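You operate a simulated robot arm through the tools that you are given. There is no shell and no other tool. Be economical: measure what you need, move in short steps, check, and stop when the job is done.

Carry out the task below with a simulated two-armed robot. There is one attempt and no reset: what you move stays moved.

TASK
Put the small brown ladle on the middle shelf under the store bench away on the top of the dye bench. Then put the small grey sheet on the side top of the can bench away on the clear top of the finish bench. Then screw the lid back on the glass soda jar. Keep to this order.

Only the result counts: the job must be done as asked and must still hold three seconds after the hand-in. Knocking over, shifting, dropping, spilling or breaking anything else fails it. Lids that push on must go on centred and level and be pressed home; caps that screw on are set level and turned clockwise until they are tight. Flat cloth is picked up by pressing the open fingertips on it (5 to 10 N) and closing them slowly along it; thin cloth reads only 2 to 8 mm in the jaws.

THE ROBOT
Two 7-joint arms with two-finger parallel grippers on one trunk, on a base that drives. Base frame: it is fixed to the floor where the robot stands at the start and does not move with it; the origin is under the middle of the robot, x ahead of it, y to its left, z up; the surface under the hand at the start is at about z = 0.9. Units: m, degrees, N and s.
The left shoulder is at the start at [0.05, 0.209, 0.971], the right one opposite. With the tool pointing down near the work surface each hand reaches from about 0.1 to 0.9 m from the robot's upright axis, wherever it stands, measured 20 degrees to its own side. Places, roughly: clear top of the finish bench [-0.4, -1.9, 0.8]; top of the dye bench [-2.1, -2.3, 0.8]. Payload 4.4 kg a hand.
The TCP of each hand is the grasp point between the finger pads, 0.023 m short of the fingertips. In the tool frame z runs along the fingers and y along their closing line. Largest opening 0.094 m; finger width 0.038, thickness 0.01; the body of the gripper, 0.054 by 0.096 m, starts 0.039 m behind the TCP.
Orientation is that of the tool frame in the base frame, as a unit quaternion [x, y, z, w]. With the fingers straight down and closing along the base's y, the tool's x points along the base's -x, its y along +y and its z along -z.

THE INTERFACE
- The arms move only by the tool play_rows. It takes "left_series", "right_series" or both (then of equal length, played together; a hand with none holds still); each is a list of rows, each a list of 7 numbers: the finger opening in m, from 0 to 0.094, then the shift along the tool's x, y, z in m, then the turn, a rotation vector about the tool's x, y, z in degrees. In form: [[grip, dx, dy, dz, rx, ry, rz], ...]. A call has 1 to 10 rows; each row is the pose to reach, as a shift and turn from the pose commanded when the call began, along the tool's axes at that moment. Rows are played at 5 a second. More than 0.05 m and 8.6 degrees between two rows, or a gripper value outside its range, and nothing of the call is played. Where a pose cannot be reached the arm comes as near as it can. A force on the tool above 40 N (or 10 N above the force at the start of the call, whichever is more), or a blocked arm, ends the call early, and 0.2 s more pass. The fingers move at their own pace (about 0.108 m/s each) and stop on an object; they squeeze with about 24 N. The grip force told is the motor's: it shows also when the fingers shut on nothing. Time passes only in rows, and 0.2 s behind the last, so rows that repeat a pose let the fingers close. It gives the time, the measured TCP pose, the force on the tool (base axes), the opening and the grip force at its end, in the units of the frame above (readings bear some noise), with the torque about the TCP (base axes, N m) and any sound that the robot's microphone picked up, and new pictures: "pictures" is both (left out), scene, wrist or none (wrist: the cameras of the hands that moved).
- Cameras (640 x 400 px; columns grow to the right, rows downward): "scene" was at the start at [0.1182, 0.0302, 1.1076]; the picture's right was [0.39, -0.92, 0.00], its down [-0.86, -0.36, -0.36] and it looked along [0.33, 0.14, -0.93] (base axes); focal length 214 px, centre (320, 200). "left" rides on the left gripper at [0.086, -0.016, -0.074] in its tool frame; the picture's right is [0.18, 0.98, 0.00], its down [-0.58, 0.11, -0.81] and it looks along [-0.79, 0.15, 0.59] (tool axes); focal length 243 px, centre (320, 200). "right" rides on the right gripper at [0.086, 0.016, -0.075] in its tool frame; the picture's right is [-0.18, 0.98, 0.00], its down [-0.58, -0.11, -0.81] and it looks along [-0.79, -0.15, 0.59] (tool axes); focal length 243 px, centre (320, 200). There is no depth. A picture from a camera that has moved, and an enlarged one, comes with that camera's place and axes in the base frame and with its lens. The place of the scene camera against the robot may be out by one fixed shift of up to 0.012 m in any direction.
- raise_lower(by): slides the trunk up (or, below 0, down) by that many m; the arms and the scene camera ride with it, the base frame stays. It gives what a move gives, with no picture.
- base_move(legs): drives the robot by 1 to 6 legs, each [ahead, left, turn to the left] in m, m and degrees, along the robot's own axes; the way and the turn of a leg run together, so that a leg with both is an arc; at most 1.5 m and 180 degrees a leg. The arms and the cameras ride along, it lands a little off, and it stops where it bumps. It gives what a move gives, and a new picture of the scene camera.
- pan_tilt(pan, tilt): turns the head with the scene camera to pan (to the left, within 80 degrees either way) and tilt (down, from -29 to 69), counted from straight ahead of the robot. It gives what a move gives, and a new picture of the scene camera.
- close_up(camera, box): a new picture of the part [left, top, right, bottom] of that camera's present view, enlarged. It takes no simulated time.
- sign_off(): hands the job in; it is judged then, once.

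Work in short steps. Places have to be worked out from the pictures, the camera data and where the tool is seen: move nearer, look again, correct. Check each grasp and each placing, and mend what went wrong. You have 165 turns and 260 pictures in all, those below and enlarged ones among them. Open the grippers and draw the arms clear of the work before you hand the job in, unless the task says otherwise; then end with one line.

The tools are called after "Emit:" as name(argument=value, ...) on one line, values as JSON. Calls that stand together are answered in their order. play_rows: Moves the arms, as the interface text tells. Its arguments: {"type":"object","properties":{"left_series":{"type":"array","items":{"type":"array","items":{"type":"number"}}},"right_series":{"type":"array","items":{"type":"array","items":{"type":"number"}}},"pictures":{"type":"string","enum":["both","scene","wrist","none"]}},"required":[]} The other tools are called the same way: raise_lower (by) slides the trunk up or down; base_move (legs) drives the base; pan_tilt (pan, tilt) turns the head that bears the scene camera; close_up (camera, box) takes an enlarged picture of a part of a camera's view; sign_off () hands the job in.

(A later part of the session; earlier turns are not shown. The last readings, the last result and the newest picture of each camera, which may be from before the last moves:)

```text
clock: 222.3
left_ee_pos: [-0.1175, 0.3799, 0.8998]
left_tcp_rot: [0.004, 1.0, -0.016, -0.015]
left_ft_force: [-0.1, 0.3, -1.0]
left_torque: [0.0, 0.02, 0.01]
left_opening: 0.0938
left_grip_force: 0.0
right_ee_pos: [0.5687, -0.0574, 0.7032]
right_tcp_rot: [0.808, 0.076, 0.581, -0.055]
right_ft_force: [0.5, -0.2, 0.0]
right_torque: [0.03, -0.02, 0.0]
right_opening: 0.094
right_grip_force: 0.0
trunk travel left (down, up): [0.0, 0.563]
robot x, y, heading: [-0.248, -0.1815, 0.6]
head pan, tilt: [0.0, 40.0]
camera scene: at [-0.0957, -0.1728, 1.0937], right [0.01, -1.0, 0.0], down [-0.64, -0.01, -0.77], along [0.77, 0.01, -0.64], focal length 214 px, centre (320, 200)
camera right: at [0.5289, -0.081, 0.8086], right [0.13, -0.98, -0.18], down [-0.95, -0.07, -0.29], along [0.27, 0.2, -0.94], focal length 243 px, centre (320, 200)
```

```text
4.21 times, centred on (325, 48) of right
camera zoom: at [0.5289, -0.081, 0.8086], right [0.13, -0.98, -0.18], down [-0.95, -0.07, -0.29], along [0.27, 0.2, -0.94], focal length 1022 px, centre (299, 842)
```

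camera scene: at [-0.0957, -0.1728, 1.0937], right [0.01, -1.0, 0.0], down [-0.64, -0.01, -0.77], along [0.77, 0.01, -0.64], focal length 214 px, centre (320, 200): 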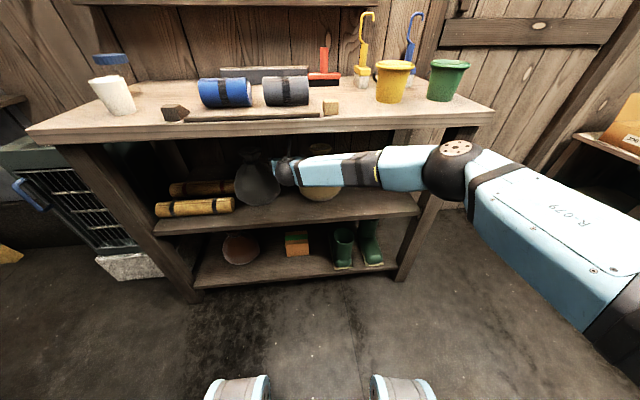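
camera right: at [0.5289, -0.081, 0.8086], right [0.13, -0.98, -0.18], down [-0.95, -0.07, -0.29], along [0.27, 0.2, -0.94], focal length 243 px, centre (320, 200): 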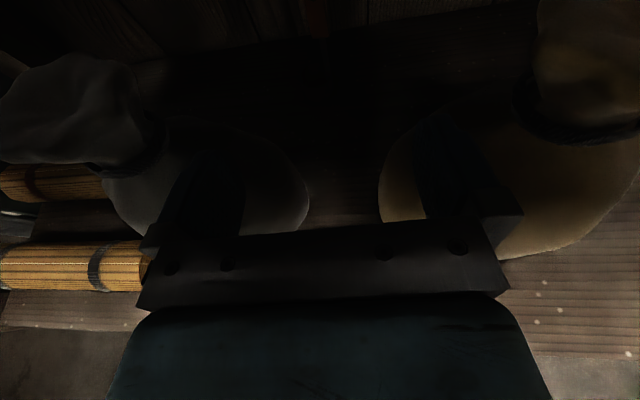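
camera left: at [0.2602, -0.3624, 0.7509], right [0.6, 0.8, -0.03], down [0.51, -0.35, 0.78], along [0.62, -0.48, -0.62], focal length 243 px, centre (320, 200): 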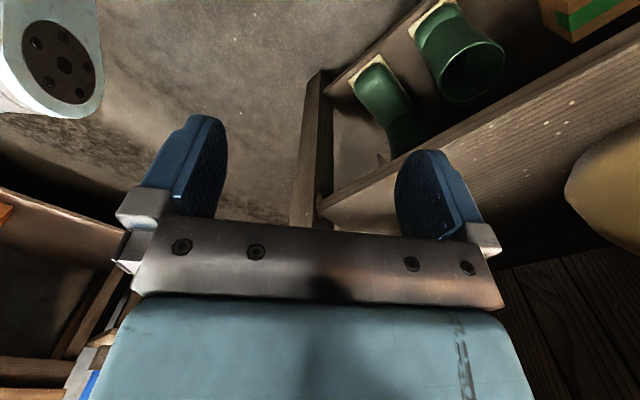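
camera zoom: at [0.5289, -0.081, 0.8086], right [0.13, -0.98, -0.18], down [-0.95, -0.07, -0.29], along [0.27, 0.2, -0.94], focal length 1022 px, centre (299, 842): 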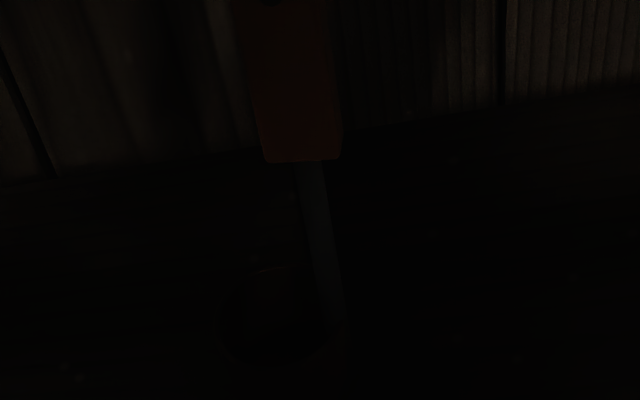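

The zoom shows it clearly: a red-brown grip (about 2 cm wide, z≈0.60–0.66) on a grey stem, at (0.784, −0.012). That lies right along the tool axis, so I advance 15 cm with the opening at 7 cm and look.

Emit:
play_rows(right_series=[[0.07, 0, 0, 0.03, 0, 0, 0], [0.07, 0, 0, 0.06, 0, 0, 0], [0.07, 0, 0, 0.09, 0, 0, 0], [0.07, 0, 0, 0.12, 0, 0, 0], [0.07, 0, 0, 0.15, 0, 0, 0], [0.07, 0, 0, 0.15, 0, 0, 0]], pictures="both")

Emit:
close_up(camera="right", box=[160, 60, 500, 260])

```text
clock: 223.7
left_ee_pos: [-0.1185, 0.3789, 0.8994]
left_tcp_rot: [0.004, 1.0, -0.016, -0.015]
left_ft_force: [-0.9, 0.0, 0.0]
left_torque: [-0.02, 0.02, 0.0]
left_opening: 0.0938
left_grip_force: 0.1
right_ee_pos: [0.6529, -0.0443, 0.6857]
right_tcp_rot: [0.809, 0.077, 0.58, -0.057]
right_ft_force: [0.2, -0.2, 0.3]
right_torque: [0.02, -0.02, 0.02]
right_opening: 0.0701
right_grip_force: 0.0
right hand out of reach, approached as far as the arm can: row 3, 4, 5, 6
trunk travel left (down, up): [0.0, 0.563]
robot x, y, heading: [-0.2464, -0.1802, 0.9]
head pan, tilt: [0.0, 40.0]
camera scene: at [-0.0958, -0.1726, 1.0937], right [0.01, -1.0, 0.0], down [-0.64, -0.01, -0.77], along [0.77, 0.01, -0.64], focal length 214 px, centre (320, 200)
camera right: at [0.6133, -0.0685, 0.7916], right [0.13, -0.98, -0.18], down [-0.95, -0.07, -0.29], along [0.27, 0.21, -0.94], focal length 243 px, centre (320, 200)
```

scene: 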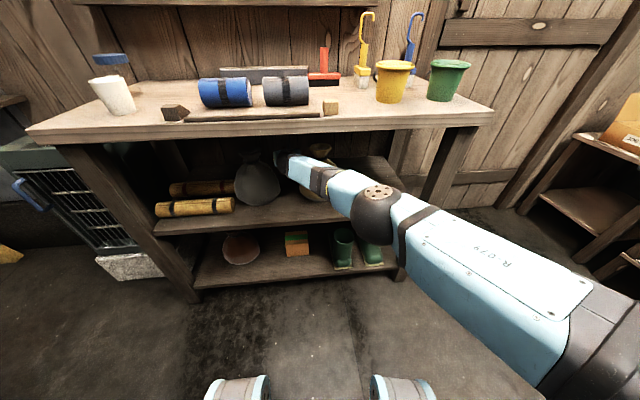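
right: 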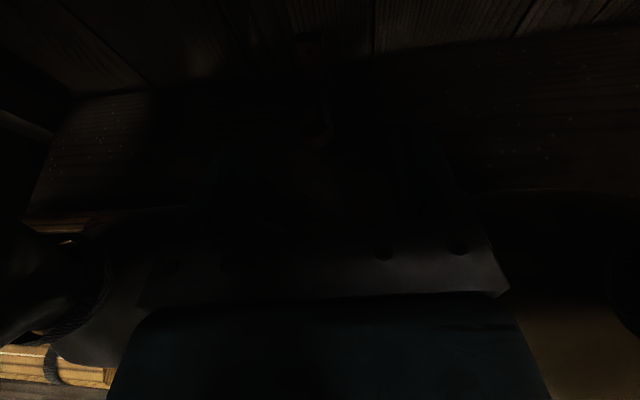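

```text
1.88 times, centred on (330, 160) of right
camera zoom: at [0.6133, -0.0685, 0.7916], right [0.13, -0.98, -0.18], down [-0.95, -0.07, -0.29], along [0.27, 0.21, -0.94], focal length 457 px, centre (301, 275)
```

zoom: 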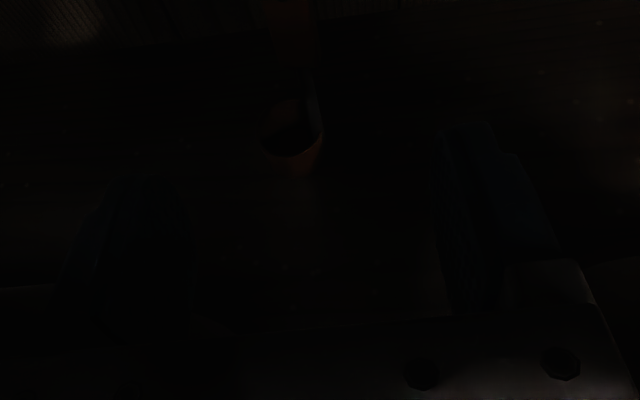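

Arm's length is used up; TCP (0.653, −0.044, 0.686). I drive the base ahead 10 cm to carry the hand deeper along the gap.

Emit:
base_move(legs=[[0.1, 0.0, 0]])

Emit:
close_up(camera="right", box=[160, 60, 500, 260])

```text
clock: 224.9
left_ee_pos: [-0.0178, 0.381, 0.8999]
left_tcp_rot: [0.005, 1.0, -0.017, -0.016]
left_ft_force: [-0.5, 0.1, 0.1]
left_torque: [0.02, -0.01, 0.0]
left_opening: 0.094
left_grip_force: 0.2
right_ee_pos: [0.7529, -0.0443, 0.687]
right_tcp_rot: [0.809, 0.075, 0.581, -0.055]
right_ft_force: [0.3, -0.4, -0.3]
right_torque: [0.01, -0.01, 0.03]
right_opening: 0.0701
right_grip_force: 0.1
trunk travel left (down, up): [0.0, 0.563]
robot x, y, heading: [-0.1479, -0.1799, 0.5]
head pan, tilt: [0.0, 40.0]
camera scene: at [0.0044, -0.1718, 1.0936], right [0.01, -1.0, 0.0], down [-0.64, -0.01, -0.77], along [0.77, 0.01, -0.64], focal length 214 px, centre (320, 200)
```

scene: 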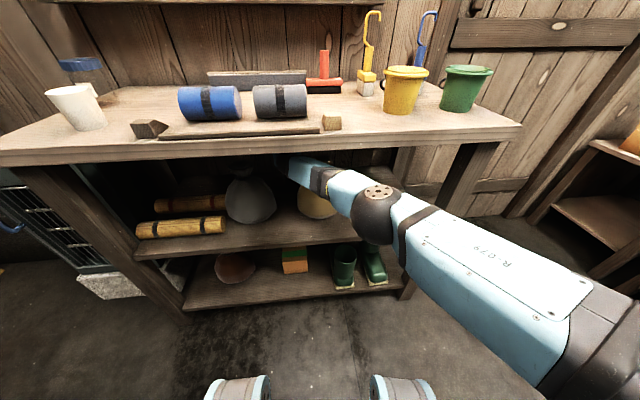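

```text
1.88 times, centred on (330, 160) of right
camera zoom: at [0.7134, -0.0683, 0.7912], right [0.13, -0.98, -0.18], down [-0.95, -0.07, -0.29], along [0.27, 0.2, -0.94], focal length 457 px, centre (301, 275)
```

zoom: 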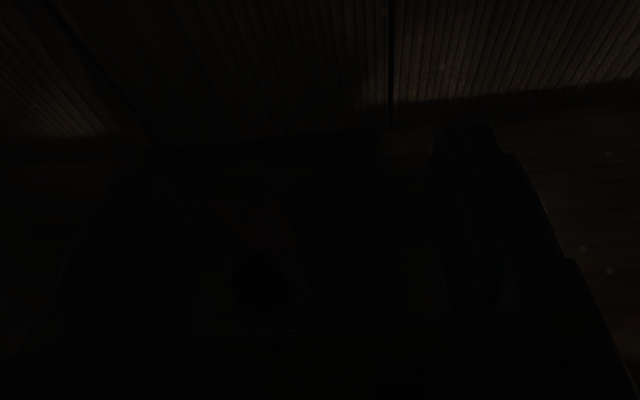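

Emit:
close_up(camera="right", box=[230, 140, 370, 225])

```text
4.57 times, centred on (300, 182) of right
camera zoom: at [0.7134, -0.0683, 0.7912], right [0.13, -0.98, -0.18], down [-0.95, -0.07, -0.29], along [0.27, 0.2, -0.94], focal length 1109 px, centre (411, 280)
```

zoom: 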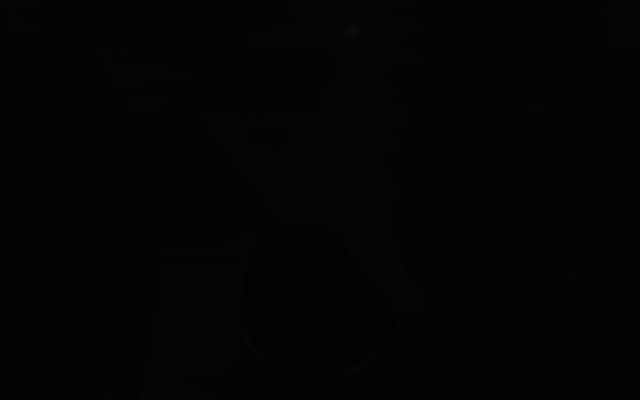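

Outline shows the bowl at (0.771, −0.002) with the grip vertical at (0.777, −0.012), z 0.60–0.66. I centre the hand laterally while pulling back 5 cm, then bring the base 6 cm closer so the arm has reach to spare.

Emit:
play_rows(right_series=[[0.07, 0.0, -0.006, -0.02, 0, 0, 0], [0.07, 0.0, -0.014, -0.04, 0, 0, 0], [0.07, 0.0, -0.026, -0.055, 0, 0, 0], [0.07, 0.0, -0.026, -0.055, 0, 0, 0]], pictures="none")

Emit:
base_move(legs=[[0.06, 0.0, 0]])

Emit:
close_up(camera="right", box=[200, 90, 440, 240])

```text
clock: 225.9
left_ee_pos: [-0.0176, 0.379, 0.9004]
left_tcp_rot: [0.005, 1.0, -0.017, -0.015]
left_ft_force: [0.5, -0.1, -0.3]
left_torque: [-0.03, -0.01, 0.0]
left_opening: 0.094
left_grip_force: 0.0
right_ee_pos: [0.6943, -0.0293, 0.7026]
right_tcp_rot: [0.809, 0.076, 0.581, -0.056]
right_ft_force: [-0.3, 0.1, 0.3]
right_torque: [0.01, 0.01, -0.01]
right_opening: 0.0698
right_grip_force: 0.1
trunk travel left (down, up): [0.0, 0.563]
robot x, y, heading: [-0.1493, -0.1821, 0.6]
head pan, tilt: [0.0, 40.0]
```

```text
clock: 226.8
left_ee_pos: [0.0442, 0.3804, 0.8994]
left_tcp_rot: [0.005, 1.0, -0.015, -0.017]
left_ft_force: [-0.2, 0.9, -1.0]
left_torque: [0.02, -0.01, 0.03]
left_opening: 0.0939
left_grip_force: 0.1
right_ee_pos: [0.7502, -0.031, 0.6813]
right_tcp_rot: [0.815, 0.075, 0.571, -0.057]
right_ft_force: [-0.3, 0.2, -0.3]
right_torque: [0.0, -0.01, -0.01]
right_opening: 0.0699
right_grip_force: 0.0
trunk travel left (down, up): [0.0, 0.563]
robot x, y, heading: [-0.088, -0.1811, 0.5]
head pan, tilt: [0.0, 40.0]
camera scene: at [0.066, -0.1736, 1.0917], right [0.01, -1.0, 0.0], down [-0.65, 0.0, -0.76], along [0.76, 0.01, -0.65], focal length 214 px, centre (320, 200)
```

scene: 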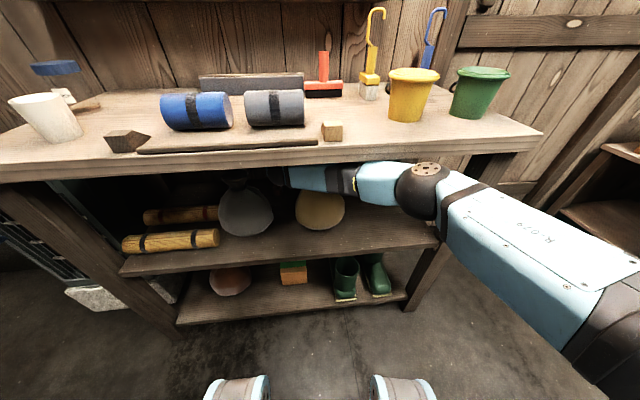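

```text
2.67 times, centred on (320, 165) of right
camera zoom: at [0.7132, -0.0545, 0.7874], right [0.12, -0.98, -0.18], down [-0.96, -0.07, -0.27], along [0.25, 0.21, -0.95], focal length 647 px, centre (320, 293)
```

zoom: 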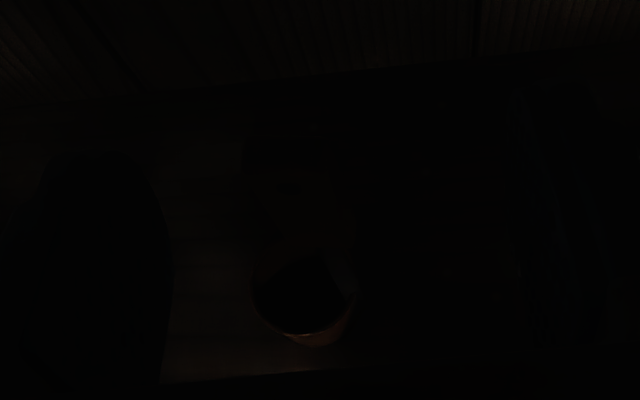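

The forearm brushed under the bench edge a little; going lower relieves it. I descend to z≈0.632 while centring 1.2 cm left, then advance the last bit.

Emit:
play_rows(right_series=[[0.07, -0.02, -0.006, 0.006, 0, 0, 0], [0.07, -0.04, -0.012, 0.012, 0, 0, 0], [0.07, -0.0585, -0.012, 0.02, 0, 0, 0], [0.07, -0.0585, -0.012, 0.034, 0, 0, 0], [0.07, -0.0585, -0.012, 0.048, 0, 0, 0], [0.07, -0.0585, -0.012, 0.048, 0, 0, 0]], pictures="both")

Emit:
close_up(camera="right", box=[200, 90, 440, 240])

```text
clock: 228.2
left_ee_pos: [0.0418, 0.3814, 0.901]
left_tcp_rot: [0.004, 1.0, -0.018, -0.015]
left_ft_force: [-0.3, -0.1, -0.6]
left_torque: [0.0, 0.02, 0.03]
left_opening: 0.0937
left_grip_force: 0.1
right_ee_pos: [0.7651, -0.0131, 0.6159]
right_tcp_rot: [0.815, 0.077, 0.572, -0.057]
right_ft_force: [-0.1, -0.8, -1.1]
right_torque: [0.03, -0.01, -0.01]
right_opening: 0.0698
right_grip_force: 0.1
right hand out of reach, approached as far as the arm can: row 5, 6
trunk travel left (down, up): [0.0, 0.563]
robot x, y, heading: [-0.0882, -0.178, 0.6]
head pan, tilt: [0.0, 40.0]
camera scene: at [0.0632, -0.1711, 1.0937], right [0.01, -1.0, 0.0], down [-0.64, -0.01, -0.77], along [0.77, 0.01, -0.64], focal length 214 px, centre (320, 200)
camera right: at [0.7284, -0.0373, 0.7222], right [0.12, -0.98, -0.18], down [-0.96, -0.07, -0.27], along [0.25, 0.2, -0.95], focal length 243 px, centre (320, 200)
```

scene: 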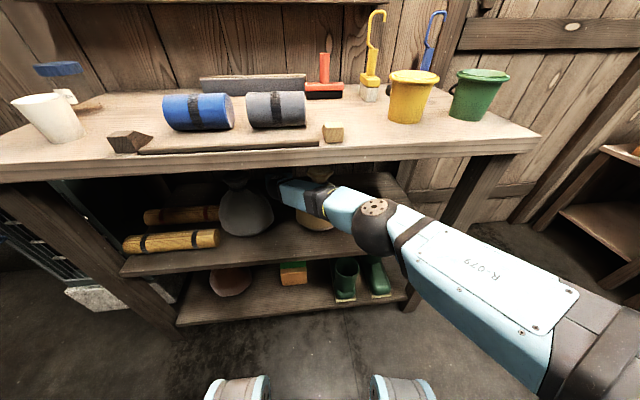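
right: 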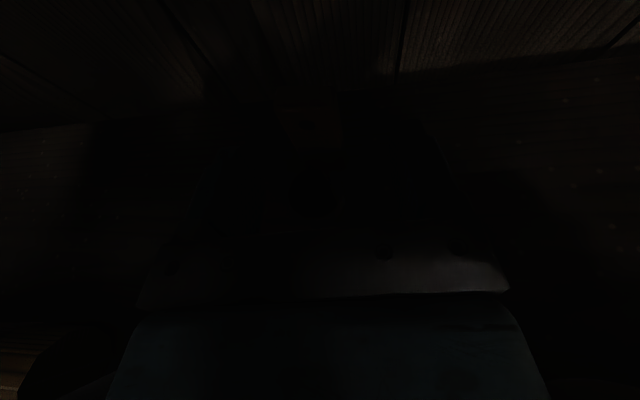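

```text
2.67 times, centred on (320, 165) of right
camera zoom: at [0.7284, -0.0373, 0.7222], right [0.12, -0.98, -0.18], down [-0.96, -0.07, -0.27], along [0.25, 0.2, -0.95], focal length 647 px, centre (320, 293)
```

zoom: 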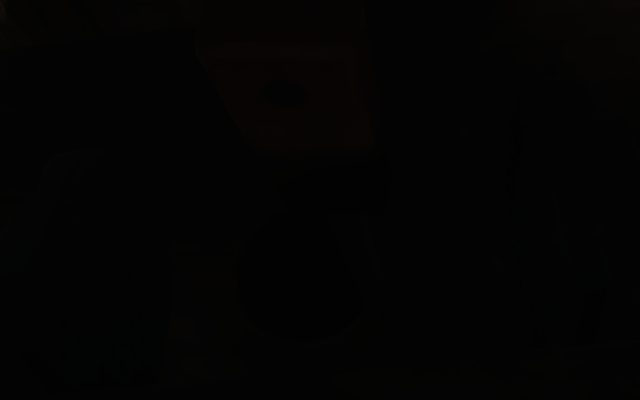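

Grip spans z≈0.60–0.645 at x≈0.79 with the TCP 2.5 cm short. I drive 2.5 cm ahead, then close.

Emit:
base_move(legs=[[0.025, 0.0, 0]])

Emit:
close_up(camera="right", box=[200, 90, 440, 240])

```text
clock: 229.1
left_ee_pos: [0.068, 0.3821, 0.9004]
left_tcp_rot: [0.005, 1.0, -0.017, -0.016]
left_ft_force: [1.0, -0.7, 0.0]
left_torque: [-0.01, -0.01, -0.01]
left_opening: 0.0941
left_grip_force: 0.0
right_ee_pos: [0.7905, -0.0136, 0.6164]
right_tcp_rot: [0.815, 0.076, 0.571, -0.055]
right_ft_force: [0.1, 0.1, 1.0]
right_torque: [0.01, -0.01, -0.04]
right_opening: 0.07
right_grip_force: 0.1
trunk travel left (down, up): [0.0, 0.563]
robot x, y, heading: [-0.065, -0.1796, 0.8]
head pan, tilt: [0.0, 40.0]
camera scene: at [0.089, -0.171, 1.0936], right [0.01, -1.0, 0.0], down [-0.64, -0.01, -0.77], along [0.77, 0.01, -0.64], focal length 214 px, centre (320, 200)
```

scene: 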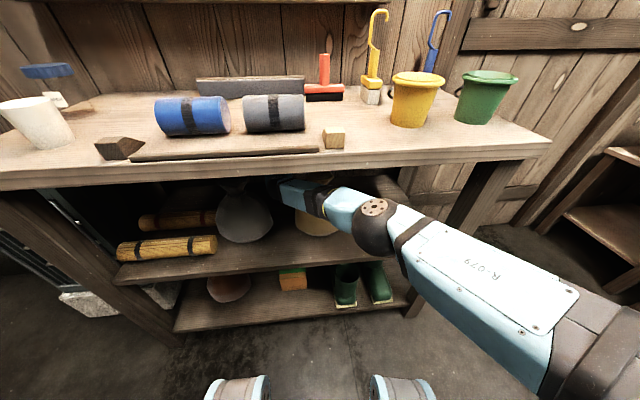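

```text
2.67 times, centred on (320, 165) of right
camera zoom: at [0.754, -0.0373, 0.722], right [0.12, -0.98, -0.18], down [-0.96, -0.07, -0.27], along [0.25, 0.2, -0.95], focal length 647 px, centre (320, 293)
```

zoom: 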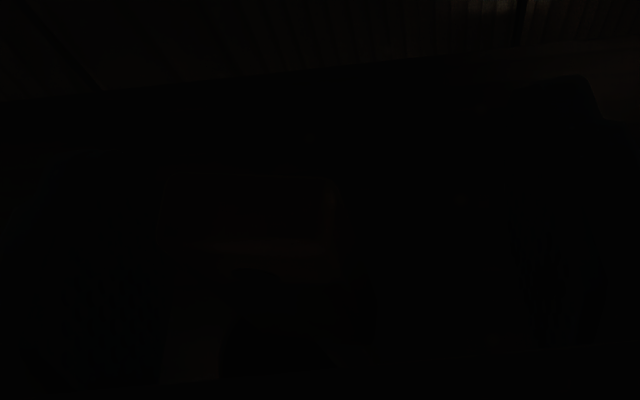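

The grip is within the jaws, about 8 mm left of centre. I centre and close slowly.

Emit:
play_rows(right_series=[[0.07, 0, -0.004, 0, 0, 0, 0], [0.06, 0, -0.008, 0, 0, 0, 0], [0.05, 0, -0.008, 0, 0, 0, 0], [0.04, 0, -0.008, 0, 0, 0, 0], [0.032, 0, -0.008, 0, 0, 0, 0], [0.026, 0, -0.008, 0, 0, 0, 0], [0.02, 0, -0.008, 0, 0, 0, 0], [0.01, 0, -0.008, 0, 0, 0, 0], [0.0, 0, -0.008, 0, 0, 0, 0], [0.0, 0, -0.008, 0, 0, 0, 0]], pictures="wrist")

```text
clock: 231.2
left_ee_pos: [0.067, 0.3823, 0.8992]
left_tcp_rot: [0.006, 1.0, -0.017, -0.016]
left_ft_force: [1.0, 0.6, -0.4]
left_torque: [0.02, -0.01, 0.01]
left_opening: 0.0941
left_grip_force: 0.1
right_ee_pos: [0.7893, -0.0092, 0.616]
right_tcp_rot: [0.815, 0.077, 0.572, -0.057]
right_ft_force: [0.2, 0.1, -0.8]
right_torque: [0.0, -0.03, 0.0]
right_opening: 0.0214
right_grip_force: 23.8
right hand out of reach, approached as far as the arm can: row 2, 3, 4, 5, 6, 7, 8, 9, 10
trunk travel left (down, up): [0.0, 0.563]
robot x, y, heading: [-0.0652, -0.177, 0.6]
head pan, tilt: [0.0, 40.0]
camera right: at [0.7529, -0.0334, 0.7222], right [0.12, -0.98, -0.18], down [-0.96, -0.07, -0.27], along [0.25, 0.2, -0.95], focal length 243 px, centre (320, 200)
```

right: 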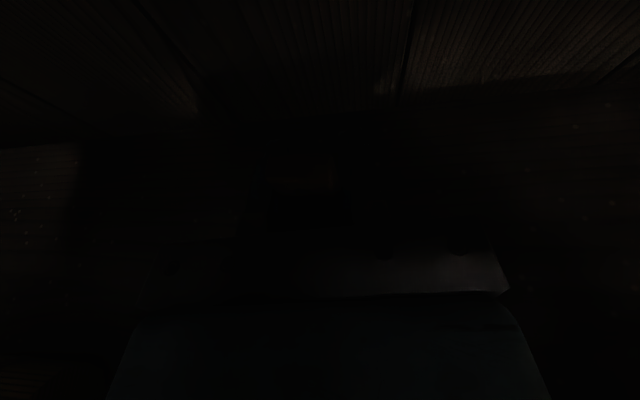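

The ladle grip is held (opening 21 mm, 24 N). I lift 4 cm and draw it back along the gap.

Emit:
play_rows(right_series=[[0.0, 0.01, 0, -0.003, 0, 0, 0], [0.0, 0.02, 0, -0.007, 0, 0, 0], [0.0, 0.03, 0, -0.01, 0, 0, 0], [0.0, 0.04, 0, -0.013, 0, 0, 0], [0.0, 0.034, 0, -0.032, 0, 0, 0], [0.0, 0.027, 0.003, -0.05, 0, 0, 0], [0.0, 0.021, 0.006, -0.07, 0, 0, 0], [0.0, 0.014, 0.008, -0.09, 0, 0, 0]], pictures="both")

```text
clock: 232.8
left_ee_pos: [0.0632, 0.3834, 0.9007]
left_tcp_rot: [0.003, 1.0, -0.016, -0.016]
left_ft_force: [0.4, -0.3, 0.0]
left_torque: [-0.03, 0.03, 0.0]
left_opening: 0.0939
left_grip_force: 0.0
right_ee_pos: [0.7174, -0.0026, 0.6389]
right_tcp_rot: [0.822, 0.084, 0.559, -0.067]
right_ft_force: [1.3, -0.5, 2.9]
right_torque: [0.06, 0.41, 0.05]
right_opening: 0.0213
right_grip_force: 23.4
trunk travel left (down, up): [0.0, 0.563]
robot x, y, heading: [-0.0667, -0.1762, 0.9]
head pan, tilt: [0.0, 40.0]
stopped in row 7 (right hand): the force on the tool passed its limit at 60 N (the readings are from after the stop); the commanded pose is now the measured one
camera scene: at [0.0886, -0.1691, 1.0936], right [0.02, -1.0, 0.0], down [-0.64, -0.01, -0.76], along [0.76, 0.01, -0.64], focal length 214 px, centre (320, 200)
camera right: at [0.6846, -0.0287, 0.7461], right [0.14, -0.97, -0.19], down [-0.97, -0.09, -0.24], along [0.22, 0.21, -0.95], focal length 243 px, centre (320, 200)
```

scene: 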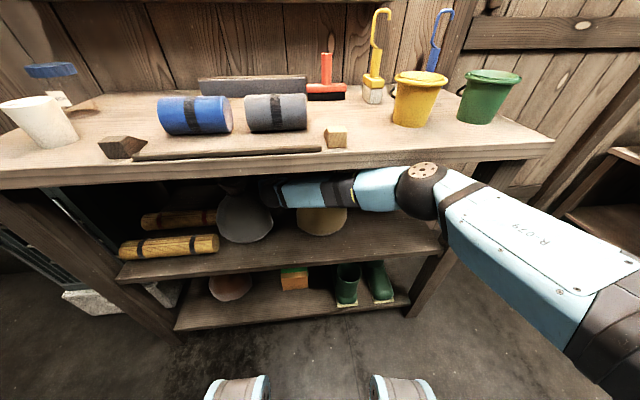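
right: 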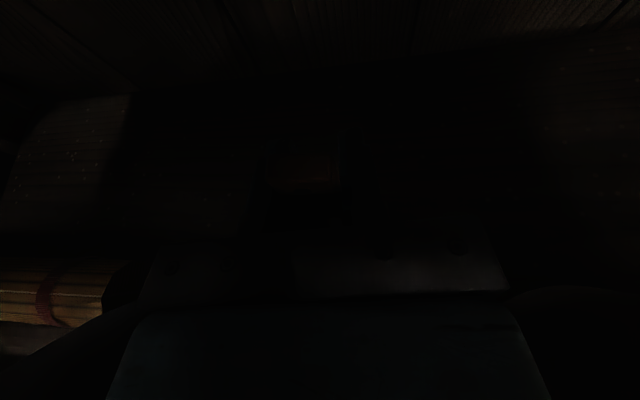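

The forearm touched the bench edge as the elbow rose (60 N), nothing seems shifted. I shift the hand right 1.5 cm, then withdraw by driving the base back diagonally with the arm kept as is.

Emit:
play_rows(right_series=[[0.0, -0.004, 0.007, 0.001, 0, 0, 0], [0.0, -0.008, 0.015, 0.002, 0, 0, 0], [0.0, -0.008, 0.015, 0.002, 0, 0, 0]], pictures="none")

```text
clock: 233.7
left_ee_pos: [0.0635, 0.3873, 0.8971]
left_tcp_rot: [0.002, 1.0, -0.018, -0.017]
left_ft_force: [0.7, -0.6, 0.2]
left_torque: [0.01, 0.01, 0.0]
left_opening: 0.0937
left_grip_force: 0.0
right_ee_pos: [0.7133, -0.0128, 0.6239]
right_tcp_rot: [0.825, 0.088, 0.555, -0.065]
right_ft_force: [0.2, -0.5, -1.0]
right_torque: [0.0, 0.03, -0.02]
right_opening: 0.021
right_grip_force: 23.8
trunk travel left (down, up): [0.0, 0.563]
robot x, y, heading: [-0.0659, -0.1789, 0.9]
head pan, tilt: [0.0, 40.0]
```

Emit:
base_move(legs=[[-0.06, -0.018, 0]])

```text
clock: 234.6
left_ee_pos: [0.0035, 0.3652, 0.9003]
left_tcp_rot: [0.003, 1.0, -0.017, -0.016]
left_ft_force: [-0.2, 0.5, -1.0]
left_torque: [-0.06, 0.0, -0.03]
left_opening: 0.094
left_grip_force: 0.0
right_ee_pos: [0.6633, -0.0408, 0.6383]
right_tcp_rot: [0.82, 0.082, 0.563, -0.064]
right_ft_force: [-0.4, -1.2, -0.3]
right_torque: [0.0, -0.03, -0.02]
right_opening: 0.0209
right_grip_force: 24.0
trunk travel left (down, up): [0.0, 0.563]
robot x, y, heading: [-0.1225, -0.1967, 1.0]
head pan, tilt: [0.0, 40.0]
camera scene: at [0.0271, -0.1876, 1.0939], right [0.01, -1.0, 0.0], down [-0.64, -0.01, -0.77], along [0.77, 0.01, -0.64], focal length 214 px, centre (320, 200)
```

scene: 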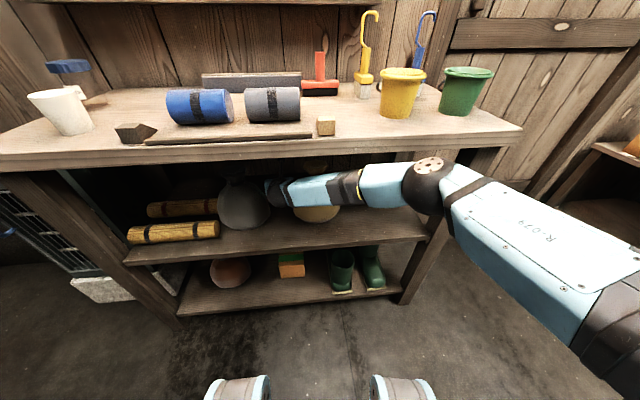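

Emit:
base_move(legs=[[-0.06, -0.014, 0]])

Emit:
close_up(camera="right", box=[0, 0, 640, 400])

```text
clock: 235.6
left_ee_pos: [-0.056, 0.3507, 0.8996]
left_tcp_rot: [0.003, 1.0, -0.017, -0.016]
left_ft_force: [-0.8, -0.1, 0.1]
left_torque: [0.03, -0.01, 0.04]
left_opening: 0.094
left_grip_force: 0.1
right_ee_pos: [0.605, -0.0566, 0.638]
right_tcp_rot: [0.82, 0.081, 0.563, -0.063]
right_ft_force: [0.6, 1.0, -1.0]
right_torque: [-0.02, -0.03, 0.0]
right_opening: 0.021
right_grip_force: 24.4
trunk travel left (down, up): [0.0, 0.563]
robot x, y, heading: [-0.1839, -0.2158, 1.1]
head pan, tilt: [0.0, 40.0]
camera scene: at [-0.032, -0.2026, 1.0938], right [0.01, -1.0, 0.0], down [-0.64, -0.01, -0.77], along [0.77, 0.01, -0.64], focal length 214 px, centre (320, 200)
```

scene: 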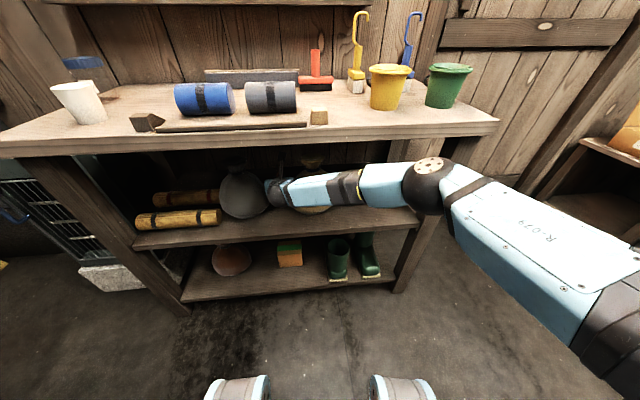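

```text
1.00 times, centred on (320, 200) of right (not enlarged: the box is as wide or as high as the picture)
camera zoom: at [0.5707, -0.081, 0.745], right [0.14, -0.97, -0.18], down [-0.96, -0.09, -0.25], along [0.23, 0.21, -0.95], focal length 243 px, centre (320, 200)
```

zoom: 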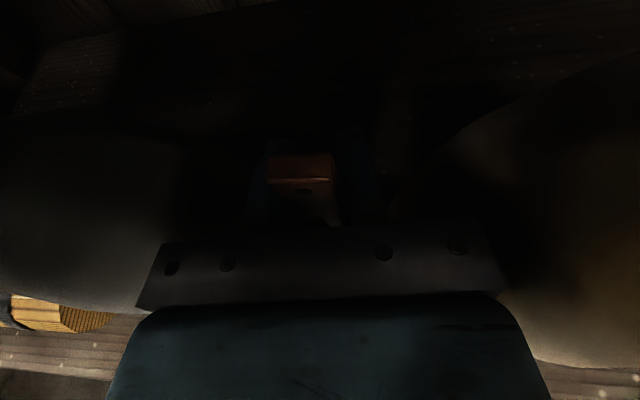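

Ladle is coming along between the sacks. One more base step back.

Emit:
base_move(legs=[[-0.06, -0.01, 0]])

Emit:
play_rows(right_series=[[0.0, 0.005, 0, -0.02, 0, 0, 0], [0.0, 0.005, 0, -0.04, 0, 0, 0], [0.0, 0.0, 0, -0.06, 0, 0, 0], [0.0, -0.005, 0, -0.08, 0, 0, 0], [0.0, -0.01, 0, -0.1, 0, 0, 0]], pictures="both")

```text
clock: 236.6
left_ee_pos: [-0.1155, 0.3397, 0.9003]
left_tcp_rot: [0.004, 1.0, -0.017, -0.017]
left_ft_force: [-0.1, 0.1, -0.4]
left_torque: [-0.04, -0.01, -0.02]
left_opening: 0.0939
left_grip_force: 0.0
right_ee_pos: [0.546, -0.0681, 0.6385]
right_tcp_rot: [0.82, 0.081, 0.563, -0.063]
right_ft_force: [-0.2, 0.2, -0.9]
right_torque: [0.01, 0.03, 0.01]
right_opening: 0.0204
right_grip_force: 24.0
trunk travel left (down, up): [0.0, 0.563]
robot x, y, heading: [-0.2445, -0.22, 0.7]
head pan, tilt: [0.0, 40.0]
camera scene: at [-0.0917, -0.2133, 1.0938], right [0.01, -1.0, 0.0], down [-0.64, -0.01, -0.77], along [0.77, 0.01, -0.64], focal length 214 px, centre (320, 200)
```

scene: 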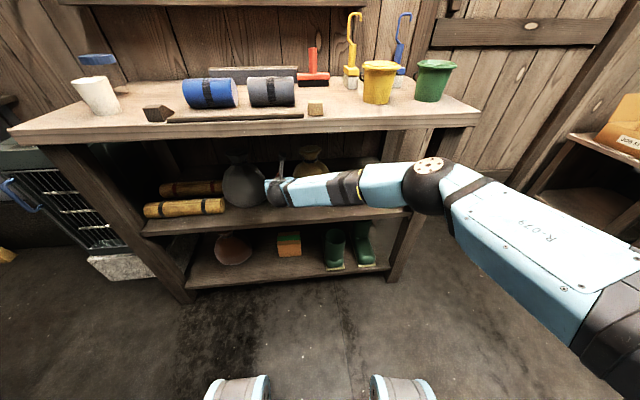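

```text
clock: 237.8
left_ee_pos: [-0.1154, 0.3397, 0.8998]
left_tcp_rot: [0.002, 1.0, -0.016, -0.016]
left_ft_force: [0.5, 0.4, 0.0]
left_torque: [0.03, 0.0, -0.02]
left_opening: 0.0941
left_grip_force: 0.0
right_ee_pos: [0.4504, -0.0875, 0.6649]
right_tcp_rot: [0.82, 0.082, 0.563, -0.063]
right_ft_force: [-0.7, -0.3, -1.1]
right_torque: [-0.02, 0.03, 0.0]
right_opening: 0.0206
right_grip_force: 23.9
trunk travel left (down, up): [0.0, 0.563]
robot x, y, heading: [-0.2441, -0.2204, 0.8]
head pan, tilt: [0.0, 40.0]
camera scene: at [-0.0914, -0.2133, 1.0937], right [0.01, -1.0, 0.0], down [-0.64, -0.01, -0.77], along [0.77, 0.01, -0.64], focal length 214 px, centre (320, 200)
camera right: at [0.4168, -0.1117, 0.7708], right [0.14, -0.97, -0.18], down [-0.96, -0.09, -0.25], along [0.23, 0.21, -0.95], focal length 243 px, centre (320, 200)
```

scene: 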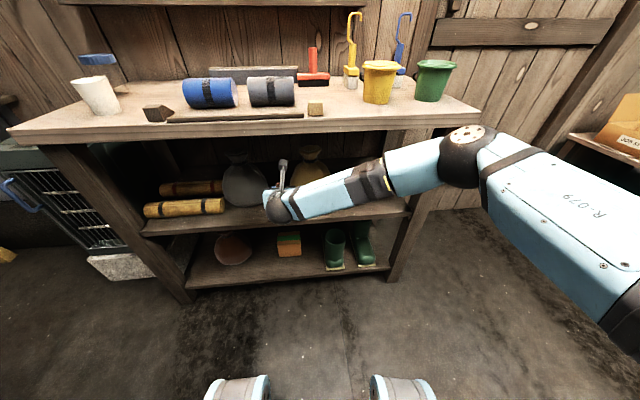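
right: 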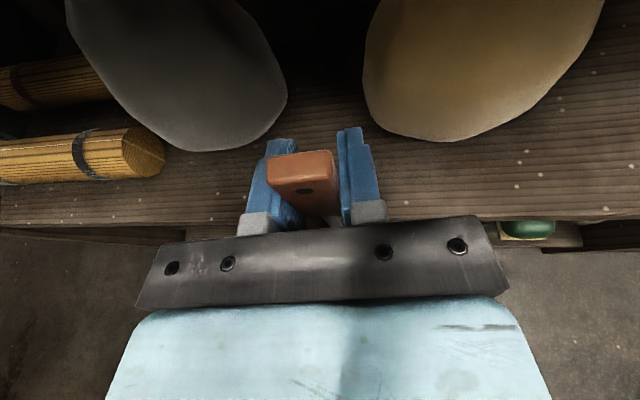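

The ladle is out to the shelf's edge. Retract fully to clear the bench.

Emit:
play_rows(right_series=[[0.0, -0.01, 0, -0.04, 0, 0, 0], [0.0, -0.02, 0, -0.08, 0, 0, 0], [0.0, -0.035, 0, -0.12, 0, 0, 0], [0.0, -0.045, 0, -0.15, 0, 0, 0], [0.0, -0.045, 0, -0.15, 0, 0, 0]], pictures="wrist")

```text
clock: 239.0
left_ee_pos: [-0.1153, 0.3401, 0.8999]
left_tcp_rot: [0.003, 1.0, -0.016, -0.016]
left_ft_force: [-1.2, -0.3, 0.1]
left_torque: [-0.02, -0.02, -0.02]
left_opening: 0.0941
left_grip_force: 0.0
right_ee_pos: [0.2975, -0.1199, 0.673]
right_tcp_rot: [0.82, 0.082, 0.563, -0.063]
right_ft_force: [0.3, -0.6, 0.4]
right_torque: [0.02, -0.03, -0.01]
right_opening: 0.0202
right_grip_force: 24.9
trunk travel left (down, up): [0.0, 0.563]
robot x, y, heading: [-0.2466, -0.2248, 0.9]
head pan, tilt: [0.0, 40.0]
camera right: at [0.2629, -0.1446, 0.7805], right [0.14, -0.97, -0.18], down [-0.96, -0.09, -0.25], along [0.23, 0.21, -0.95], focal length 243 px, centre (320, 200)
```

right: 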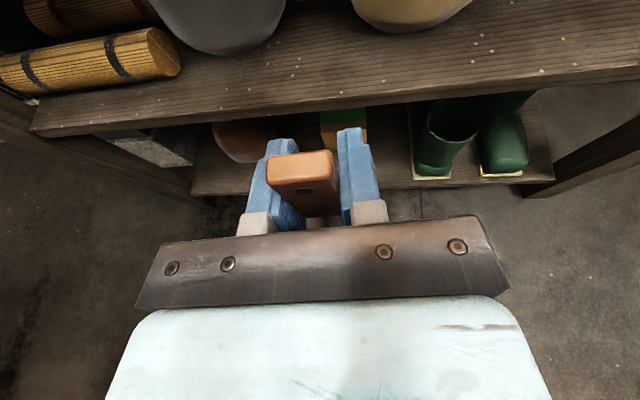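

Raise the trunk for travel.

Emit:
raise_lower(by=0.35)

```text
clock: 242.4
left_ee_pos: [-0.1159, 0.3395, 1.2502]
left_tcp_rot: [0.003, 1.0, -0.017, -0.015]
left_ft_force: [-0.2, -0.3, -0.4]
left_torque: [0.02, -0.01, -0.01]
left_opening: 0.0937
left_grip_force: 0.1
right_ee_pos: [0.2965, -0.12, 1.0231]
right_tcp_rot: [0.82, 0.08, 0.563, -0.061]
right_ft_force: [-0.6, 0.1, -0.7]
right_torque: [-0.01, 0.0, 0.03]
right_opening: 0.0204
right_grip_force: 24.3
trunk travel left (down, up): [-0.35, 0.213]
robot x, y, heading: [-0.2446, -0.2248, 0.9]
head pan, tilt: [0.0, 40.0]
```

Raise a bit more, then drive clear of the trolley, turn to face the finish/dye wall and slide toward the dye bench.

Emit:
raise_lower(by=0.2)

Emit:
base_move(legs=[[0.1, 0, 0], [0, -0.82, 0], [0, 0, -91]])

Emit:
base_move(legs=[[0, -1.2, 0]])

```text
clock: 244.6
left_ee_pos: [-0.1147, 0.3389, 1.4492]
left_tcp_rot: [0.003, 1.0, -0.017, -0.016]
left_ft_force: [-0.1, -0.4, -0.9]
left_torque: [-0.04, -0.01, -0.01]
left_opening: 0.0937
left_grip_force: 0.0
right_ee_pos: [0.2974, -0.1198, 1.2242]
right_tcp_rot: [0.82, 0.081, 0.562, -0.063]
right_ft_force: [0.7, -0.2, -0.5]
right_torque: [0.02, 0.02, -0.01]
right_opening: 0.0199
right_grip_force: 23.8
trunk travel left (down, up): [-0.55, 0.013]
robot x, y, heading: [-0.2455, -0.2234, 0.7]
head pan, tilt: [0.0, 40.0]
```

```text
clock: 256.7
left_ee_pos: [0.4314, -1.1731, 1.4496]
left_tcp_rot: [0.72, 0.694, 0.0, -0.022]
left_ft_force: [-0.1, 0.4, 0.5]
left_torque: [0.0, 0.01, -0.01]
left_opening: 0.0941
left_grip_force: 0.1
right_ee_pos: [-0.0405, -1.573, 1.2236]
right_tcp_rot: [0.629, -0.532, 0.437, 0.36]
right_ft_force: [-0.1, -0.2, 0.3]
right_torque: [0.02, 0.01, 0.01]
right_opening: 0.0208
right_grip_force: 24.3
trunk travel left (down, up): [-0.55, 0.013]
robot x, y, heading: [-0.1303, -1.0299, -91.0]
head pan, tilt: [0.0, 40.0]
camera scene: at [-0.1307, -1.1726, 1.6437], right [-1.0, 0.02, 0.0], down [0.01, 0.64, -0.77], along [-0.01, -0.77, -0.64], focal length 214 px, centre (320, 200)
```

scene: 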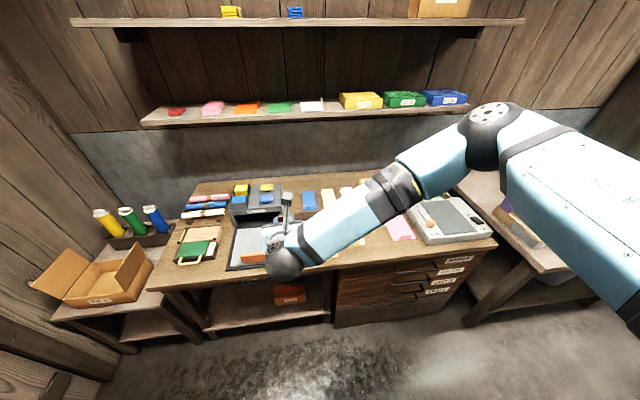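

```text
clock: 267.4
left_ee_pos: [-0.7595, -1.1543, 1.4493]
left_tcp_rot: [0.722, 0.691, 0.0, -0.023]
left_ft_force: [0.0, 0.9, 0.3]
left_torque: [0.04, 0.0, -0.01]
left_opening: 0.094
left_grip_force: 0.1
right_ee_pos: [-1.233, -1.5485, 1.2238]
right_tcp_rot: [0.627, -0.534, 0.436, 0.362]
right_ft_force: [-0.2, -0.4, -0.6]
right_torque: [-0.01, 0.03, 0.0]
right_opening: 0.0205
right_grip_force: 24.8
trunk travel left (down, up): [-0.55, 0.013]
robot x, y, heading: [-1.3188, -1.0041, -91.3]
head pan, tilt: [0.0, 40.0]
camera scene: at [-1.322, -1.1498, 1.6437], right [-1.0, 0.02, 0.0], down [0.01, 0.64, -0.77], along [-0.02, -0.77, -0.64], focal length 214 px, centre (320, 200)
```

scene: 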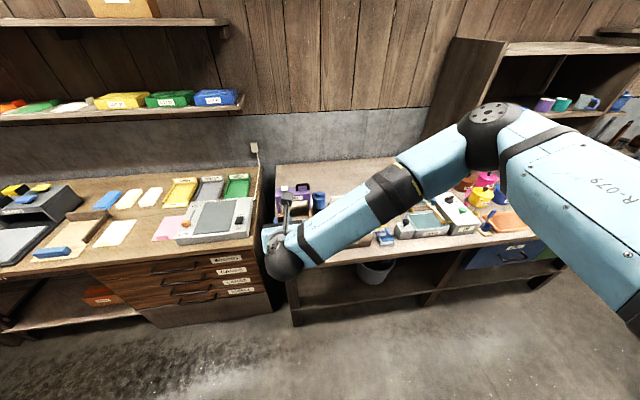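

The dye bench is ahead to the right. Slide further right and look.

Emit:
base_move(legs=[[0, -0.65, 0]])

Emit:
pan_tilt(pan=15, tilt=40)

```text
clock: 273.5
left_ee_pos: [-1.4024, -1.143, 1.4492]
left_tcp_rot: [0.724, 0.689, 0.0, -0.022]
left_ft_force: [-0.1, 0.7, 0.0]
left_torque: [0.01, 0.01, 0.01]
left_opening: 0.094
left_grip_force: 0.1
right_ee_pos: [-1.878, -1.534, 1.2233]
right_tcp_rot: [0.625, -0.536, 0.435, 0.364]
right_ft_force: [-0.3, -0.3, -0.1]
right_torque: [-0.03, 0.04, 0.03]
right_opening: 0.0206
right_grip_force: 23.8
trunk travel left (down, up): [-0.55, 0.013]
robot x, y, heading: [-1.9589, -0.9865, -91.7]
head pan, tilt: [0.0, 40.0]
camera scene: at [-1.9642, -1.133, 1.6437], right [-1.0, 0.03, 0.0], down [0.02, 0.64, -0.77], along [-0.02, -0.77, -0.64], focal length 214 px, centre (320, 200)
```

scene: 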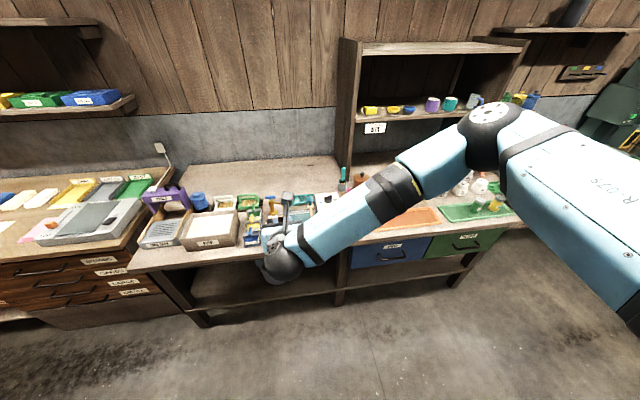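

```text
clock: 274.3
left_ee_pos: [-1.4026, -1.1416, 1.4503]
left_tcp_rot: [0.724, 0.689, 0.0, -0.023]
left_ft_force: [0.0, -0.2, -0.3]
left_torque: [-0.04, 0.01, -0.03]
left_opening: 0.0941
left_grip_force: 0.2
right_ee_pos: [-1.8797, -1.5333, 1.2228]
right_tcp_rot: [0.626, -0.537, 0.434, 0.363]
right_ft_force: [-0.7, 0.2, -0.3]
right_torque: [-0.03, 0.02, 0.0]
right_opening: 0.0206
right_grip_force: 24.0
trunk travel left (down, up): [-0.55, 0.013]
robot x, y, heading: [-1.9566, -0.9897, -91.5]
head pan, tilt: [15.0, 40.0]
camera scene: at [-1.9426, -1.1308, 1.6437], right [-0.97, -0.23, 0.0], down [-0.15, 0.63, -0.77], along [0.18, -0.75, -0.64], focal length 214 px, centre (320, 200)
```

scene: 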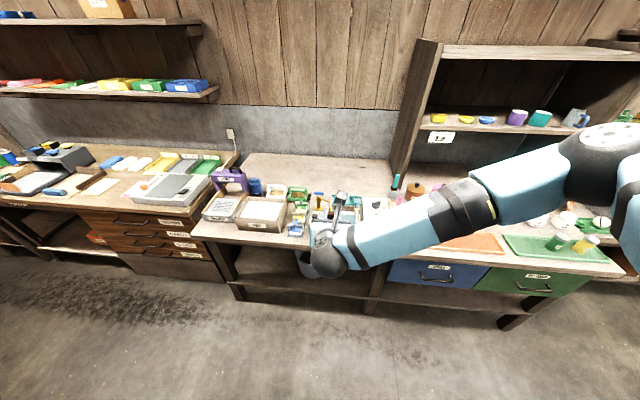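

Emit:
close_up(camera="scene", box=[190, 130, 450, 270])

```text
2.46 times, centred on (320, 200) of scene
camera zoom: at [-1.9426, -1.1308, 1.6437], right [-0.97, -0.23, 0.0], down [-0.15, 0.63, -0.77], along [0.18, -0.75, -0.64], focal length 528 px, centre (320, 200)
```

zoom: 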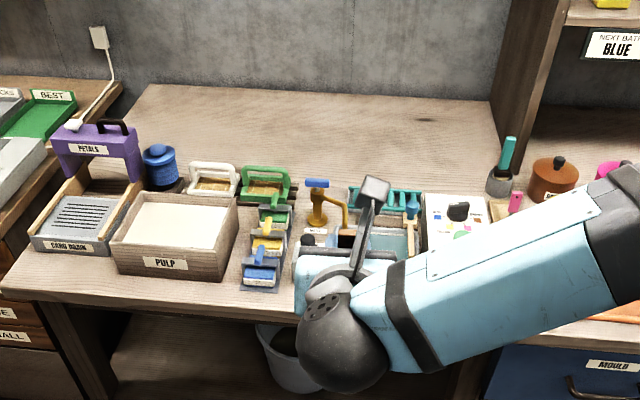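

A clear strip lies behind the row of items, about (−1.95, −2.40). I drive 0.43 m ahead with the hand high.

Emit:
base_move(legs=[[0.43, 0, 0]])

Emit:
play_rows(right_series=[[0, 0.015, 0.013, 0.039, 0, 0, 0], [0, 0.03, 0.026, 0.077, 0, 0, 0], [0, 0.045, 0.038, 0.116, 0, 0, 0], [0, 0.06, 0.051, 0.155, 0, 0, 0], [0, 0.076, 0.064, 0.194, 0, 0, 0], [0, 0.091, 0.077, 0.232, 0, 0, 0], [0, 0.106, 0.09, 0.271, 0, 0, 0], [0, 0.121, 0.102, 0.31, 0, 0, 0]], pictures="both")

```text
clock: 276.9
left_ee_pos: [-1.413, -1.5733, 1.449]
left_tcp_rot: [0.722, 0.691, -0.001, -0.022]
left_ft_force: [0.5, 0.3, 0.5]
left_torque: [-0.01, 0.0, -0.02]
left_opening: 0.0938
left_grip_force: 0.0
right_ee_pos: [-1.8881, -1.9692, 1.2241]
right_tcp_rot: [0.627, -0.535, 0.435, 0.363]
right_ft_force: [0.4, -0.3, -1.2]
right_torque: [-0.03, -0.01, 0.01]
right_opening: 0.0203
right_grip_force: 23.8
trunk travel left (down, up): [-0.55, 0.013]
robot x, y, heading: [-1.9707, -1.4247, -91.6]
head pan, tilt: [15.0, 40.0]
camera scene: at [-1.9536, -1.5663, 1.6438], right [-0.97, -0.23, 0.0], down [-0.15, 0.62, -0.77], along [0.18, -0.75, -0.64], focal length 214 px, centre (320, 200)
```

scene: 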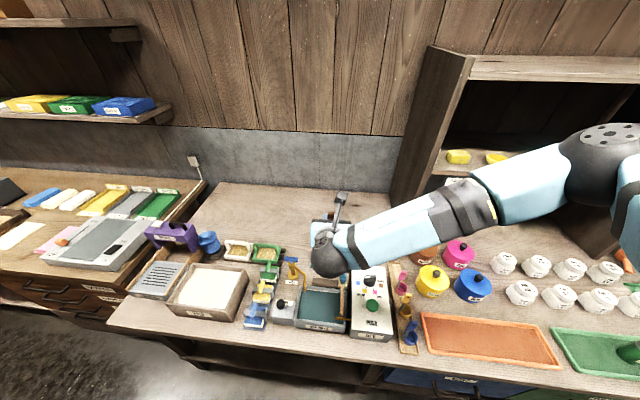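

```text
clock: 278.7
left_ee_pos: [-1.4127, -1.5773, 1.4488]
left_tcp_rot: [0.723, 0.691, 0.0, -0.023]
left_ft_force: [-0.7, 0.0, -0.5]
left_torque: [0.01, 0.01, 0.04]
left_opening: 0.0941
left_grip_force: 0.0
right_ee_pos: [-1.9339, -2.3162, 1.2233]
right_tcp_rot: [0.628, -0.535, 0.434, 0.362]
right_ft_force: [0.2, -0.5, -1.3]
right_torque: [-0.01, 0.02, 0.02]
right_opening: 0.0205
right_grip_force: 23.5
trunk travel left (down, up): [-0.55, 0.013]
robot x, y, heading: [-1.9697, -1.427, -91.2]
head pan, tilt: [15.0, 40.0]
camera scene: at [-1.9528, -1.569, 1.6435], right [-0.97, -0.23, 0.0], down [-0.15, 0.63, -0.77], along [0.18, -0.74, -0.64], focal length 214 px, centre (320, 200)
camera right: at [-1.9574, -2.2811, 1.33], right [-0.98, -0.1, -0.18], down [-0.05, 0.97, -0.25], along [0.2, -0.24, -0.95], focal length 243 px, centre (320, 200)
```

scene: 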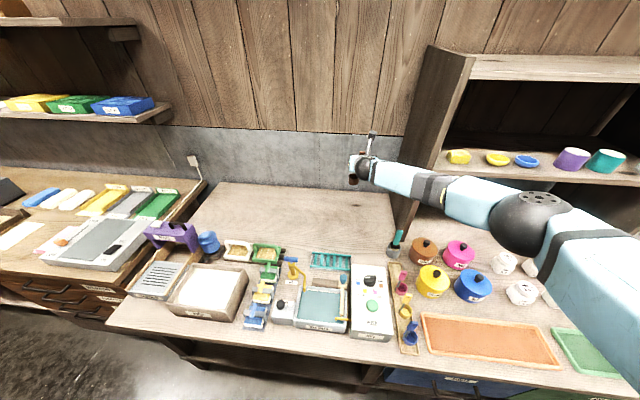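
right: 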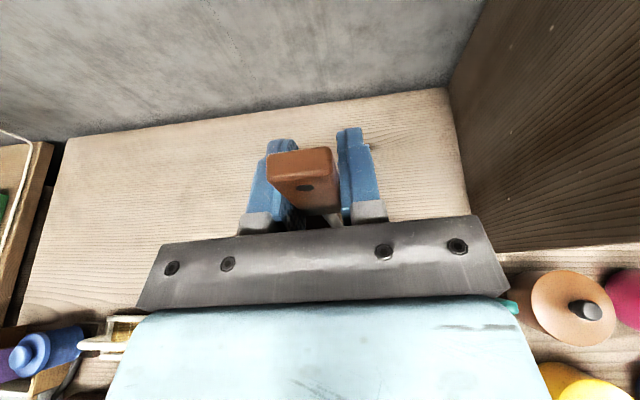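

Clear area under the ladle. I extend 4 cm further and lower the trunk 0.27 m.

Emit:
play_rows(right_series=[[0, 0.008, 0.006, 0.019, 0, 0, 0], [0, 0.015, 0.01, 0.037, 0, 0, 0]], pictures="none")

Emit:
raise_lower(by=-0.27)

Emit:
pan_tilt(pan=0, tilt=45)

```text
clock: 279.3
left_ee_pos: [-1.4116, -1.5761, 1.4486]
left_tcp_rot: [0.723, 0.691, 0.0, -0.024]
left_ft_force: [0.1, 0.3, 0.0]
left_torque: [-0.01, -0.01, 0.02]
left_opening: 0.0938
left_grip_force: 0.1
right_ee_pos: [-1.9343, -2.3564, 1.2243]
right_tcp_rot: [0.628, -0.534, 0.435, 0.363]
right_ft_force: [0.8, 0.1, -0.2]
right_torque: [-0.02, 0.03, -0.02]
right_opening: 0.0203
right_grip_force: 23.9
trunk travel left (down, up): [-0.55, 0.013]
robot x, y, heading: [-1.97, -1.4274, -91.4]
head pan, tilt: [15.0, 40.0]
```

```text
clock: 282.1
left_ee_pos: [-1.4138, -1.5762, 1.1802]
left_tcp_rot: [0.722, 0.691, 0.0, -0.023]
left_ft_force: [0.3, -0.8, 0.2]
left_torque: [0.03, 0.04, 0.02]
left_opening: 0.0939
left_grip_force: 0.2
right_ee_pos: [-1.9373, -2.3555, 0.9552]
right_tcp_rot: [0.628, -0.534, 0.436, 0.361]
right_ft_force: [-0.3, 0.6, -1.1]
right_torque: [0.02, 0.0, 0.02]
right_opening: 0.0204
right_grip_force: 23.7
trunk travel left (down, up): [-0.28, 0.283]
robot x, y, heading: [-1.9706, -1.4253, -91.3]
head pan, tilt: [15.0, 40.0]
```

```text
clock: 282.9
left_ee_pos: [-1.413, -1.5754, 1.1804]
left_tcp_rot: [0.722, 0.691, -0.001, -0.022]
left_ft_force: [0.9, 0.0, -1.1]
left_torque: [-0.02, 0.02, 0.0]
left_opening: 0.0938
left_grip_force: 0.0
right_ee_pos: [-1.9363, -2.3566, 0.9551]
right_tcp_rot: [0.627, -0.535, 0.435, 0.362]
right_ft_force: [-0.4, 0.6, -0.5]
right_torque: [-0.02, 0.02, 0.02]
right_opening: 0.0202
right_grip_force: 24.1
trunk travel left (down, up): [-0.28, 0.283]
robot x, y, heading: [-1.9703, -1.4275, -91.3]
head pan, tilt: [0.0, 45.0]
camera scene: at [-1.9756, -1.5664, 1.3664], right [-1.0, 0.02, 0.0], down [0.02, 0.71, -0.71], along [-0.02, -0.71, -0.71], focal length 214 px, centre (320, 200)
```

scene: 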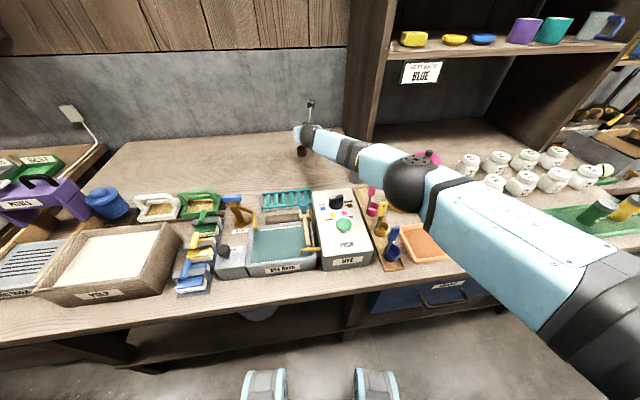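

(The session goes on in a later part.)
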